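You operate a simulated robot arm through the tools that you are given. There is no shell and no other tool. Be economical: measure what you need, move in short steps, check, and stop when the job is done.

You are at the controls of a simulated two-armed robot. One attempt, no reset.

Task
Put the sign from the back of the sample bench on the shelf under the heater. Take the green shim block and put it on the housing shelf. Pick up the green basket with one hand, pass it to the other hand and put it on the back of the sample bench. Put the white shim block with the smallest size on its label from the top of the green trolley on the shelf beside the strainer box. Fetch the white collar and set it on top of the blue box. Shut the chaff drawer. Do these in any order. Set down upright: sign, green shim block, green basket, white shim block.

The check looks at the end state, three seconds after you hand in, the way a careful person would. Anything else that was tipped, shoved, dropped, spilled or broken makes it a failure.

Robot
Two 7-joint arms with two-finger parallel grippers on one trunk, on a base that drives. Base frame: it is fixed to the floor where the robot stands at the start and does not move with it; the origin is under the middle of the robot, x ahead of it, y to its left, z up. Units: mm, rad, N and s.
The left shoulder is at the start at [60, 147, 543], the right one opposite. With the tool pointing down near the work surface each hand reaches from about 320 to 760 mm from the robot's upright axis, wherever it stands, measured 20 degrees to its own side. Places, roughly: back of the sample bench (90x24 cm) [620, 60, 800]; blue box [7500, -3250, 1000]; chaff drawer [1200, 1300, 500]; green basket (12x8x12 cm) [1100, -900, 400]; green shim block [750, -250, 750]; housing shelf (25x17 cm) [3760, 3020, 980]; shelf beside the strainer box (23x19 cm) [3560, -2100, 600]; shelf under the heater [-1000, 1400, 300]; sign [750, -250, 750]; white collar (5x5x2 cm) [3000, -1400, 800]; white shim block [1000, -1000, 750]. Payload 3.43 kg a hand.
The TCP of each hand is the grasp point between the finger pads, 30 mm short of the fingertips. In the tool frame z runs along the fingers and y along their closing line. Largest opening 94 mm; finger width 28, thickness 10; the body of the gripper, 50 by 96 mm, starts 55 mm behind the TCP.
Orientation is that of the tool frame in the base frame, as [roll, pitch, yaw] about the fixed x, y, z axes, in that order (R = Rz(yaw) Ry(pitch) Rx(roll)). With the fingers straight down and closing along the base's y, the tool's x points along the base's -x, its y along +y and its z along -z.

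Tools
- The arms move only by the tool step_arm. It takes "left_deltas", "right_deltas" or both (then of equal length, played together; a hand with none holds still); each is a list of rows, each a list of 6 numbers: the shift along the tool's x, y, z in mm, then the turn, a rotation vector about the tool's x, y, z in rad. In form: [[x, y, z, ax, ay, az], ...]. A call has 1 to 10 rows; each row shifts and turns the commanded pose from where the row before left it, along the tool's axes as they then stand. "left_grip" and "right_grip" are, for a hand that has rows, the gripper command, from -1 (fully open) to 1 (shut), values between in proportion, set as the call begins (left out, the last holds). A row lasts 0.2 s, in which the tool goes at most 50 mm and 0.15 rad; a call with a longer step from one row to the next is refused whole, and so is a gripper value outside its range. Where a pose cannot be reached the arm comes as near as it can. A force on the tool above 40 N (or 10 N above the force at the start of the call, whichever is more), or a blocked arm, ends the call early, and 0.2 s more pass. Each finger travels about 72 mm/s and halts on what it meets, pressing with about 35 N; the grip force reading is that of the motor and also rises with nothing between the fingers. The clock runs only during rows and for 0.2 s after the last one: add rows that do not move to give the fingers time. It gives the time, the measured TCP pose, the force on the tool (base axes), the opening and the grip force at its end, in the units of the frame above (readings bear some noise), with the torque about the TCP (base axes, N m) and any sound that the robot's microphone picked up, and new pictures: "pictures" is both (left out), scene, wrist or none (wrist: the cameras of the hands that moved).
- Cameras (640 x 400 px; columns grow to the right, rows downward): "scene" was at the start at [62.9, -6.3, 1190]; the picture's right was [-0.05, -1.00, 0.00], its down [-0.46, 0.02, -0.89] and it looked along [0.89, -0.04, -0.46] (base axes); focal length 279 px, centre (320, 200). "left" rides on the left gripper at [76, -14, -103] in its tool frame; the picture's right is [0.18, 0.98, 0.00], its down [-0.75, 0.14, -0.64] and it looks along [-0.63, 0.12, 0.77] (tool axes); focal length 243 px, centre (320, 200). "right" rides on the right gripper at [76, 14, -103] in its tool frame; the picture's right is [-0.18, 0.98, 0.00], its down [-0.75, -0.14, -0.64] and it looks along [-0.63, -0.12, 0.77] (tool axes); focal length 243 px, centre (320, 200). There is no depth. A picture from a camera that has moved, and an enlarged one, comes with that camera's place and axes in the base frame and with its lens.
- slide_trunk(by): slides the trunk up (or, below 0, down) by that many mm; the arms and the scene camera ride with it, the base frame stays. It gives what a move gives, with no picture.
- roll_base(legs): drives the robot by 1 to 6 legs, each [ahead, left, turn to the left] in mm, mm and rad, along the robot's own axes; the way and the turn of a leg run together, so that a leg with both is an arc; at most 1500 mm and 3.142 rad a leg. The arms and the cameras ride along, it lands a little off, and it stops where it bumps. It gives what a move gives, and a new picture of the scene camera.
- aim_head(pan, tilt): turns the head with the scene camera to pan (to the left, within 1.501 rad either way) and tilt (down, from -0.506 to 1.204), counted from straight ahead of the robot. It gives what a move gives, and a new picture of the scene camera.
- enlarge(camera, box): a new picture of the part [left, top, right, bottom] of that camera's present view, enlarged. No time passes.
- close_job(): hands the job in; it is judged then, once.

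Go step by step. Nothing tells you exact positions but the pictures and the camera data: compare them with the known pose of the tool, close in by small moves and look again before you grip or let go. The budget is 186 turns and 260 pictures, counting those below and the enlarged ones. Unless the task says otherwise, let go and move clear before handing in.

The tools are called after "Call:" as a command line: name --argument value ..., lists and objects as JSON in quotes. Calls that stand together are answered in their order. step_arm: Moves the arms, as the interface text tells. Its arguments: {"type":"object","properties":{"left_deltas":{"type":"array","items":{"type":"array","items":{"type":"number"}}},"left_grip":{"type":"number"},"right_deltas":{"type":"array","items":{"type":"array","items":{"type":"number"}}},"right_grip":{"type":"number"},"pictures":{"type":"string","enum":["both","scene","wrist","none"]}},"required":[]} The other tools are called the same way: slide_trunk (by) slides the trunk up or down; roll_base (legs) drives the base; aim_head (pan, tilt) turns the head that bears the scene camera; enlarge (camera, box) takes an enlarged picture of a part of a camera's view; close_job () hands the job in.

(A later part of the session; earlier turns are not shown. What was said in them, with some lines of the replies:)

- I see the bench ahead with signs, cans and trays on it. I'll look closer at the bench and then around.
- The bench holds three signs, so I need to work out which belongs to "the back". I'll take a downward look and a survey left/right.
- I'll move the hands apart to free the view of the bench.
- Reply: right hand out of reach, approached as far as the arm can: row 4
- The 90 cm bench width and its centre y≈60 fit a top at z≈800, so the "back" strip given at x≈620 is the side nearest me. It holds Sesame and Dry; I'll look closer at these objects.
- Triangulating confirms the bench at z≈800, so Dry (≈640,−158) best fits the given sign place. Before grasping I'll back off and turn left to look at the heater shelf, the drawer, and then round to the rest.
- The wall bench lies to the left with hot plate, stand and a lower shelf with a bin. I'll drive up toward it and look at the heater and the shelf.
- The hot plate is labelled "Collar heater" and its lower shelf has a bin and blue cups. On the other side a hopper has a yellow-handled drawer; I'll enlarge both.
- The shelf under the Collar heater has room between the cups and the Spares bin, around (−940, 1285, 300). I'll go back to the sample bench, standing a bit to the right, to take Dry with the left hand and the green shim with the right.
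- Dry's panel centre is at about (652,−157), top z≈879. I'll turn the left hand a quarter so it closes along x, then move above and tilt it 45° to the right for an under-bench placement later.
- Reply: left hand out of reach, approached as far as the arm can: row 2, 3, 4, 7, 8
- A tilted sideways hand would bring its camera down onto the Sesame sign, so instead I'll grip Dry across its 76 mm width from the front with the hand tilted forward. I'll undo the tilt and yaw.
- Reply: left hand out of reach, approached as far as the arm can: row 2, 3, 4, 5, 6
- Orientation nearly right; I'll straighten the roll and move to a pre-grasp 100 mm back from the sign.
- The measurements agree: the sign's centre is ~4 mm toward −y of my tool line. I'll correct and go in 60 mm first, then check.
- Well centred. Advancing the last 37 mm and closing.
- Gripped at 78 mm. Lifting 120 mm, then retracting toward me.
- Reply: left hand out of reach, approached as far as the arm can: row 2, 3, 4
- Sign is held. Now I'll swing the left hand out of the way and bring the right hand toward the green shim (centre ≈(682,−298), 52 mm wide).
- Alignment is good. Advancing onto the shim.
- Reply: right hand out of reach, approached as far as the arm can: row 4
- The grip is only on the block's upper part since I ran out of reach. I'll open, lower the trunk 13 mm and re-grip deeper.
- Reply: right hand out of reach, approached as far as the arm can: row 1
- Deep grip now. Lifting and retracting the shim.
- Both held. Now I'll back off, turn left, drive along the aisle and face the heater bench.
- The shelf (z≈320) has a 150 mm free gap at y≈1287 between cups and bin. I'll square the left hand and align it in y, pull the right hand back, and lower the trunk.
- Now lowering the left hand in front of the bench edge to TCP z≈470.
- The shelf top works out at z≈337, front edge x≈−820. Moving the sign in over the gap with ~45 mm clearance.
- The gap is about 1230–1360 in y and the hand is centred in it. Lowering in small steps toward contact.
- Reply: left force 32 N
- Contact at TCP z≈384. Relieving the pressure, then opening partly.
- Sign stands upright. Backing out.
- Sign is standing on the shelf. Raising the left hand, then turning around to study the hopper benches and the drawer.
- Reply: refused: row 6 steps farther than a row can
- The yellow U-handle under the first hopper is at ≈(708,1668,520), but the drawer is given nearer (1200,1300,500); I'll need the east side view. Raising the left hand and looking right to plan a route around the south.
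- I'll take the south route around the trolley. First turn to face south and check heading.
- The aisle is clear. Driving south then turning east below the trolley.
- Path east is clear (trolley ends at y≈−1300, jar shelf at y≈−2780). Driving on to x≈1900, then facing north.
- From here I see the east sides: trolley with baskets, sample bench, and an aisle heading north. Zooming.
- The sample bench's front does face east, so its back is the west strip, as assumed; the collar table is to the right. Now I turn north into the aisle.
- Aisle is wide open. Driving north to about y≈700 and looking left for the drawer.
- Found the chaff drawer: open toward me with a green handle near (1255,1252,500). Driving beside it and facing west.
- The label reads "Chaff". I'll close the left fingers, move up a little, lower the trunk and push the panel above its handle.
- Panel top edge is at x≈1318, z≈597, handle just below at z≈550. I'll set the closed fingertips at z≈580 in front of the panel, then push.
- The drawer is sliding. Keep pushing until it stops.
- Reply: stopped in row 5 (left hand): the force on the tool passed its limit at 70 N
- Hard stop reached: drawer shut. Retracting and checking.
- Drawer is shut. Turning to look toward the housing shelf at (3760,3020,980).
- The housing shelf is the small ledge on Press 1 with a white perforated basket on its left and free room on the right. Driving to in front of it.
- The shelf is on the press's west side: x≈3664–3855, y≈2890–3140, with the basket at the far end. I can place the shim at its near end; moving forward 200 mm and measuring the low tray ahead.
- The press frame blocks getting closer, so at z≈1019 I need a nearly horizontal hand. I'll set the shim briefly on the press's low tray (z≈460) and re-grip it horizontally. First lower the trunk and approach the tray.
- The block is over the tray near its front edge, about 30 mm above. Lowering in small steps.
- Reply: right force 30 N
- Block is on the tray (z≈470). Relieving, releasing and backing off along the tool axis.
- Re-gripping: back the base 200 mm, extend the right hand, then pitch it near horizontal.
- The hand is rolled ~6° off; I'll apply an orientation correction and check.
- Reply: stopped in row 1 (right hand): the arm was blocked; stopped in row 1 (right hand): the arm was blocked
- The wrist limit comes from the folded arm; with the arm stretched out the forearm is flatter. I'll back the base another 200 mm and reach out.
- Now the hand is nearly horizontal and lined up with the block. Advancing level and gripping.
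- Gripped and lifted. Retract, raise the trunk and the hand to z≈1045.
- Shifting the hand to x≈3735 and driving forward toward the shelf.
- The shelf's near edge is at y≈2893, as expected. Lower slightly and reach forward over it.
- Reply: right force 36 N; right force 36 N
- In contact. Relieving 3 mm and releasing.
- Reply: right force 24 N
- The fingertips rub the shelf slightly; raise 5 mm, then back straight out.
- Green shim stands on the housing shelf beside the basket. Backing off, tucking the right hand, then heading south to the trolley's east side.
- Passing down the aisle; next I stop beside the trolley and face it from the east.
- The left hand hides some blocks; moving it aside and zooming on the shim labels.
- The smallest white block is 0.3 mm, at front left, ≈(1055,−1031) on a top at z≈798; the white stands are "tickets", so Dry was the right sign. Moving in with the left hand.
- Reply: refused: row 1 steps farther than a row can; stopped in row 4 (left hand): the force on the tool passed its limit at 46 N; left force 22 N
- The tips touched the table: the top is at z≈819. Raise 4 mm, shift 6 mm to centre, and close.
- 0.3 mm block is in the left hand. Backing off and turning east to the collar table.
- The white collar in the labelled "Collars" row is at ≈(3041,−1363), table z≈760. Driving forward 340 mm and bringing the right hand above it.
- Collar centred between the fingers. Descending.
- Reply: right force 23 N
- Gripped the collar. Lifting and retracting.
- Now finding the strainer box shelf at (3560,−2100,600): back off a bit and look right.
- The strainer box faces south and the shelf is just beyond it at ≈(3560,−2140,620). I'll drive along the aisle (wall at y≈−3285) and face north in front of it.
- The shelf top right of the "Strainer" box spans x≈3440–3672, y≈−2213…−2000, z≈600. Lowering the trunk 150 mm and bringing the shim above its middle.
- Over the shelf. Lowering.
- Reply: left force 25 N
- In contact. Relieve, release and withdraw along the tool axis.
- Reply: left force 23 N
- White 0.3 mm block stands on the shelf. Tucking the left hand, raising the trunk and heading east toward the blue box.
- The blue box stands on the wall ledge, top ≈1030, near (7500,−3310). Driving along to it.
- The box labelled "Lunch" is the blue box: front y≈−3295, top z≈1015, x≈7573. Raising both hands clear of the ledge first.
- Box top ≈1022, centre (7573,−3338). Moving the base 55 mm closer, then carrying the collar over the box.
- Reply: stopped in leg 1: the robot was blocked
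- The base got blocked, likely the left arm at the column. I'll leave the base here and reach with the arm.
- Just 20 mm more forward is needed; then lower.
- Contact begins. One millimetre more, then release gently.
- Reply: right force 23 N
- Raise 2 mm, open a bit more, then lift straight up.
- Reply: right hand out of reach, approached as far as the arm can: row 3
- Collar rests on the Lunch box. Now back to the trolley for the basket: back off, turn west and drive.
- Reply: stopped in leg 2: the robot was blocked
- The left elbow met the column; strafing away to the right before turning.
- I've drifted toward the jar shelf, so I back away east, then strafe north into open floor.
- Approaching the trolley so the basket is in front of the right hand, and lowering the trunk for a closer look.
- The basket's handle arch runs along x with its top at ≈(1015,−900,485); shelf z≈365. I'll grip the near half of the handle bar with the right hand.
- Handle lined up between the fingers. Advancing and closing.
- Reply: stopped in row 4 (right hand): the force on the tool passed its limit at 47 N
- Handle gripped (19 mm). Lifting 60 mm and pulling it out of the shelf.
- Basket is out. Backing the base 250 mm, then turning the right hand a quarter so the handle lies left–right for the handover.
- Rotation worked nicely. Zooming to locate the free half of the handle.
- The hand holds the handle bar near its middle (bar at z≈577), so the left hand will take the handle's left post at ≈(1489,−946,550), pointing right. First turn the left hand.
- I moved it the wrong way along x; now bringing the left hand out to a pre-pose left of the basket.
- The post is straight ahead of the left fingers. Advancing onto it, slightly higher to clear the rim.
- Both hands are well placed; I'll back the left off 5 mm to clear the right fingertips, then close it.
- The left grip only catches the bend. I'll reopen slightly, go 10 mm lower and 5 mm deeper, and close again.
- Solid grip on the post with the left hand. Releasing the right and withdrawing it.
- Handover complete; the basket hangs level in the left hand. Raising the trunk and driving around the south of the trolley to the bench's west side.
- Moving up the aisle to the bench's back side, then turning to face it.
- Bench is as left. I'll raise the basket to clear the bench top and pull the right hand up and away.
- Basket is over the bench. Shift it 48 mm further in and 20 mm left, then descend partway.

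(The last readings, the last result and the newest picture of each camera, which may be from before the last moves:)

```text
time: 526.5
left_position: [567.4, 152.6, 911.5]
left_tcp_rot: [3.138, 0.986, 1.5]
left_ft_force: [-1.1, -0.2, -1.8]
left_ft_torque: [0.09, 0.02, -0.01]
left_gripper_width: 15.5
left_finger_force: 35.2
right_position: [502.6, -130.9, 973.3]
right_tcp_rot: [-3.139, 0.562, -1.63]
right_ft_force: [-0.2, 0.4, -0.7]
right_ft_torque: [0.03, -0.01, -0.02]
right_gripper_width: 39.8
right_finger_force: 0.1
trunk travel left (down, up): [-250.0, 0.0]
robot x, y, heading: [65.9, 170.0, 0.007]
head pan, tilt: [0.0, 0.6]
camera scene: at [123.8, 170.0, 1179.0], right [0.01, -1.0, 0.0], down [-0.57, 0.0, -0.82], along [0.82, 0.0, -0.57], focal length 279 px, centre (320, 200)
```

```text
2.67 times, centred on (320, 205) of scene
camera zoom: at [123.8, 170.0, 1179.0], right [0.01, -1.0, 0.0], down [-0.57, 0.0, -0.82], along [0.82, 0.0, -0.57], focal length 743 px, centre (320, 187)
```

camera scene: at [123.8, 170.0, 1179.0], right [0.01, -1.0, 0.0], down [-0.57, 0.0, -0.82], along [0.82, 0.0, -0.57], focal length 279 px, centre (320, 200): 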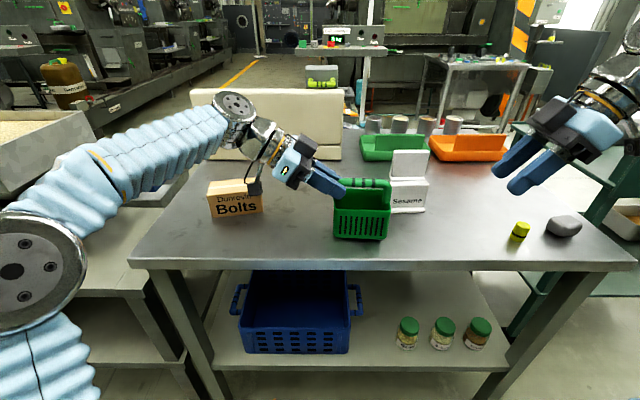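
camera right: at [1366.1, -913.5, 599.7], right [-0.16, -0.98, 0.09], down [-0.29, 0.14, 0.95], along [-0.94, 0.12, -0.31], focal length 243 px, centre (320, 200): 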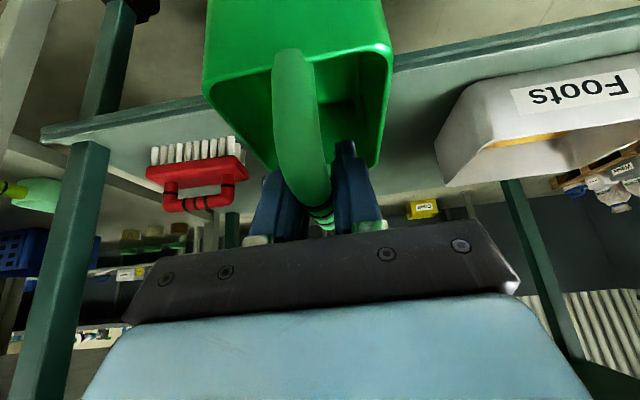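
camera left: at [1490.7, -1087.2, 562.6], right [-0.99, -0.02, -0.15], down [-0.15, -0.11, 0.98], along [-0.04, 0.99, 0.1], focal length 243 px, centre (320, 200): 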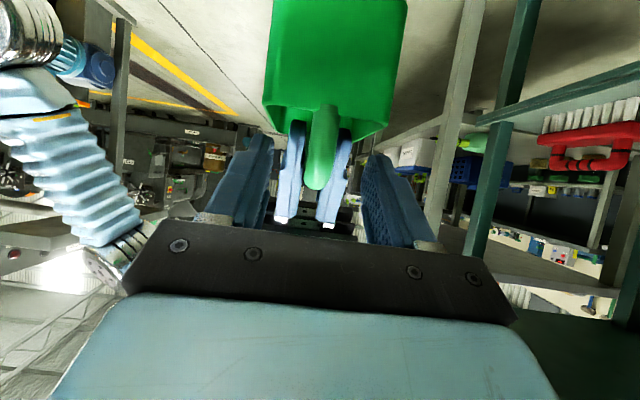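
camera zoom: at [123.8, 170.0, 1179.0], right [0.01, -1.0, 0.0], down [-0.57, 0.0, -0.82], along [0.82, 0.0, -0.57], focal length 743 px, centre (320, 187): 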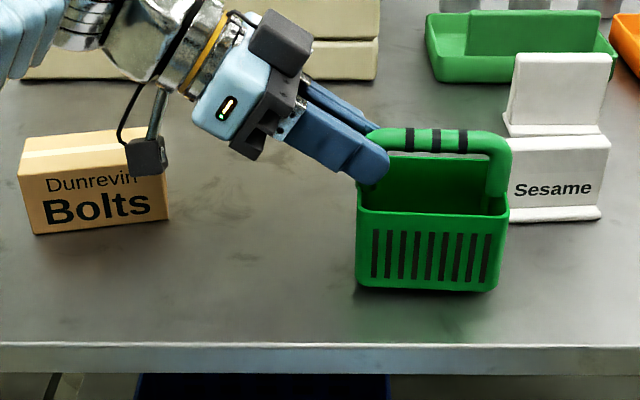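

Clear on both sides. Lowering to contact.

Call:
step_arm --left_deltas '[[8.3, 0, 5.5, 0, 0, 0], [4.2, 0, 2.8, 0, 0, 0]]' --pictures "none"

Call:
step_arm --left_deltas '[[2.5, 0, 1.65, 0, 0, 0], [2.5, 0, 1.65, 0, 0, 0]]' --pictures "none"

Call:
step_arm --left_deltas '[[2.5, 0, 1.65, 0, 0, 0]]' --pictures "none"

```text
time: 527.1
left_position: [567.3, 154.2, 900.8]
left_tcp_rot: [3.127, 0.991, 1.496]
left_ft_force: [6.7, -0.4, 30.2]
left_ft_torque: [-0.38, 0.81, -0.05]
left_gripper_width: 16.1
left_finger_force: 35.3
right_position: [502.0, -131.2, 975.0]
right_tcp_rot: [-3.139, 0.562, -1.631]
right_ft_force: [0.3, -0.4, -0.5]
right_ft_torque: [-0.01, 0.03, 0.0]
right_gripper_width: 40.0
right_finger_force: 0.1
trunk travel left (down, up): [-250.0, 0.0]
robot x, y, heading: [63.5, 169.3, 0.005]
head pan, tilt: [0.0, 0.6]
```

```text
time: 527.7
left_position: [566.4, 155.0, 893.4]
left_tcp_rot: [3.13, 0.99, 1.495]
left_ft_force: [5.6, -1.3, 35.8]
left_ft_torque: [-0.43, 0.36, 0.09]
left_gripper_width: 15.6
left_finger_force: 35.0
right_position: [502.6, -131.5, 974.7]
right_tcp_rot: [-3.139, 0.562, -1.632]
right_ft_force: [0.0, 0.5, -0.3]
right_ft_torque: [0.05, -0.01, 0.0]
right_gripper_width: 39.9
right_finger_force: 0.1
trunk travel left (down, up): [-250.0, 0.0]
robot x, y, heading: [63.8, 169.8, 0.007]
head pan, tilt: [0.0, 0.6]
```

```text
time: 528.1
left_position: [567.4, 154.9, 893.6]
left_tcp_rot: [3.124, 0.994, 1.494]
left_ft_force: [-1.2, 1.7, 12.3]
left_ft_torque: [0.21, 0.69, -0.11]
left_gripper_width: 15.2
left_finger_force: 35.6
right_position: [502.3, -131.5, 974.2]
right_tcp_rot: [-3.14, 0.559, -1.631]
right_ft_force: [0.7, -0.1, 0.1]
right_ft_torque: [0.02, -0.04, 0.02]
right_gripper_width: 39.8
right_finger_force: 0.1
trunk travel left (down, up): [-250.0, 0.0]
robot x, y, heading: [62.3, 172.6, 0.004]
head pan, tilt: [0.0, 0.6]
stopped in row 1 (left hand): the force on the tool passed its limit at 48 N (the readings are from after the stop); the commanded pose is now the measured one
```

Contact happened at z≈901; checking that the basket sits flat.

Call:
enlarge --camera "scene" --box '[240, 150, 440, 275]'

```text
3.20 times, centred on (340, 212) of scene
camera zoom: at [122.6, 170.2, 1178.4], right [0.01, -1.0, 0.0], down [-0.56, 0.0, -0.83], along [0.83, 0.0, -0.56], focal length 892 px, centre (256, 160)
```

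zoom: 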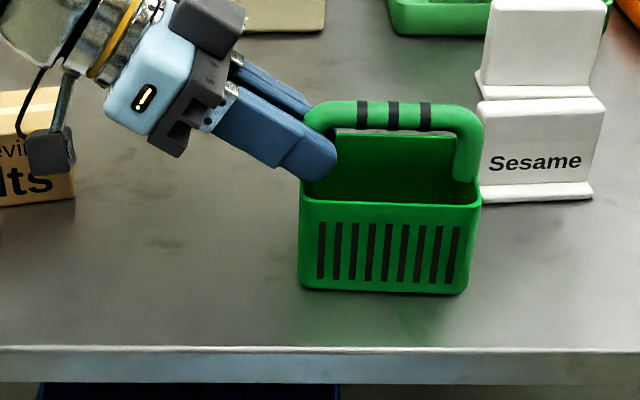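

It looks flat. Releasing and withdrawing the left hand along its axis.

Call:
step_arm --left_deltas '[[0, 0, 0, 0, 0, 0], [0, 0, 0, 0, 0, 0]]' --left_grip 0.2 --pictures "none"

Call:
enlarge --camera "scene" --box '[240, 150, 440, 275]'

```text
time: 528.7
left_position: [567.4, 154.4, 892.1]
left_tcp_rot: [3.132, 0.99, 1.498]
left_ft_force: [0.3, 0.6, -0.4]
left_ft_torque: [0.04, 0.02, -0.03]
left_gripper_width: 37.4
left_finger_force: 0.1
right_position: [503.3, -131.8, 972.8]
right_tcp_rot: [-3.139, 0.56, -1.631]
right_ft_force: [-0.2, -0.6, -0.4]
right_ft_torque: [-0.02, -0.01, -0.02]
right_gripper_width: 40.2
right_finger_force: 0.1
trunk travel left (down, up): [-250.0, 0.0]
robot x, y, heading: [61.9, 171.6, 0.013]
head pan, tilt: [0.0, 0.6]
```

```text
3.20 times, centred on (340, 212) of scene
camera zoom: at [123.6, 170.0, 1178.8], right [0.01, -1.0, 0.0], down [-0.57, 0.0, -0.82], along [0.82, 0.0, -0.57], focal length 892 px, centre (256, 160)
```

zoom: 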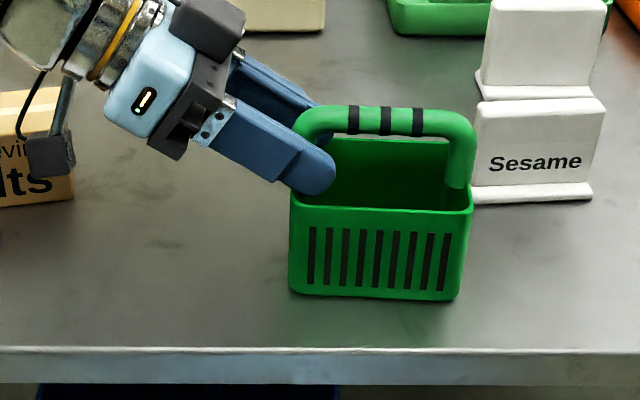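

Basket is seated upright. Withdrawing.

Call:
step_arm --left_deltas '[[0, 0, -15, 0, 0, 0], [0, 0, -25, 0, 0, 0], [-10, 0, -25, 0, 0, 0], [-25, 0, -25, 0, 0, 0], [-30, 0, -20, 0, 0, 0]]' --pictures "none"

Call:
roll_base --legs '[[-250, 0, 0]]'

Call:
enlarge --camera "scene" --box '[200, 90, 520, 290]'

```text
time: 529.9
left_position: [571.1, 211.2, 1006.6]
left_tcp_rot: [3.13, 0.993, 1.496]
left_ft_force: [0.2, -0.5, -0.3]
left_ft_torque: [0.02, -0.01, -0.02]
left_gripper_width: 37.5
left_finger_force: 0.0
right_position: [503.4, -132.9, 973.8]
right_tcp_rot: [-3.14, 0.56, -1.631]
right_ft_force: [0.2, 0.5, -0.1]
right_ft_torque: [-0.01, 0.02, -0.04]
right_gripper_width: 40.1
right_finger_force: 0.1
trunk travel left (down, up): [-250.0, 0.0]
robot x, y, heading: [62.5, 172.1, 0.003]
head pan, tilt: [0.0, 0.6]
```

```text
time: 531.8
left_position: [318.3, 209.2, 1006.3]
left_tcp_rot: [3.129, 0.99, 1.496]
left_ft_force: [-0.4, 0.5, 0.4]
left_ft_torque: [0.0, 0.0, 0.0]
left_gripper_width: 37.7
left_finger_force: 0.1
right_position: [251.2, -134.2, 974.7]
right_tcp_rot: [-3.14, 0.563, -1.632]
right_ft_force: [1.0, 0.9, -0.4]
right_ft_torque: [-0.02, 0.03, 0.01]
right_gripper_width: 39.9
right_finger_force: 0.1
trunk travel left (down, up): [-250.0, 0.0]
robot x, y, heading: [-191.0, 167.6, 0.002]
head pan, tilt: [0.0, 0.6]
camera scene: at [-128.5, 168.5, 1179.0], right [0.01, -1.0, 0.0], down [-0.57, 0.0, -0.82], along [0.82, 0.0, -0.57], focal length 279 px, centre (320, 200)
```

scene: 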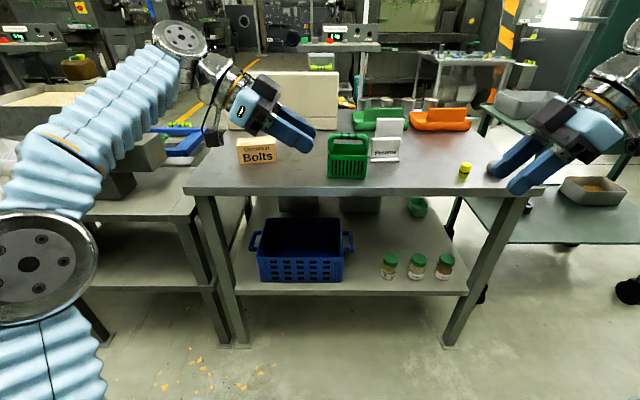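

```text
2.00 times, centred on (360, 190) of scene
camera zoom: at [-128.5, 168.5, 1179.0], right [0.01, -1.0, 0.0], down [-0.57, 0.0, -0.82], along [0.82, 0.0, -0.57], focal length 557 px, centre (240, 220)
```

zoom: 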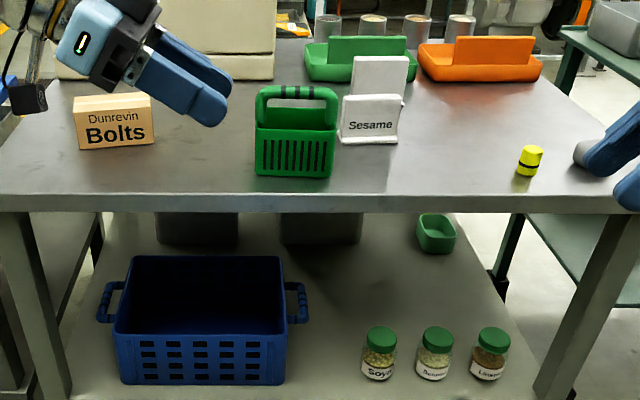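

All six jobs look finished: the basket stands upright on the back of the bench, and both hands are clear. Handing in.

Call:
close_job

```text
The job is handed in.
```

I finished all six tasks and handed the job in:

- **Sign:** the yellow "Dry" sign stands on the shelf under the heater. Two white stands on the bench look similar, but the same stand on the trolley is marked "Ticket", so I took "Dry" as the sign.
- **Green shim block:** it stands on the housing shelf.
- **Green basket:** it was passed from the right hand to the left and stands on the back of the sample bench.
- **White shim block:** the 0.3 mm one, the smallest, stands on the shelf beside the strainer box.
- **White collar:** it rests on top of the blue box. The box slid about 7 mm when I let go.
- **Chaff drawer:** I pushed it in to a hard stop.

The left arm bumped the column near the blue box twice. I saw nothing moved or damaged there.
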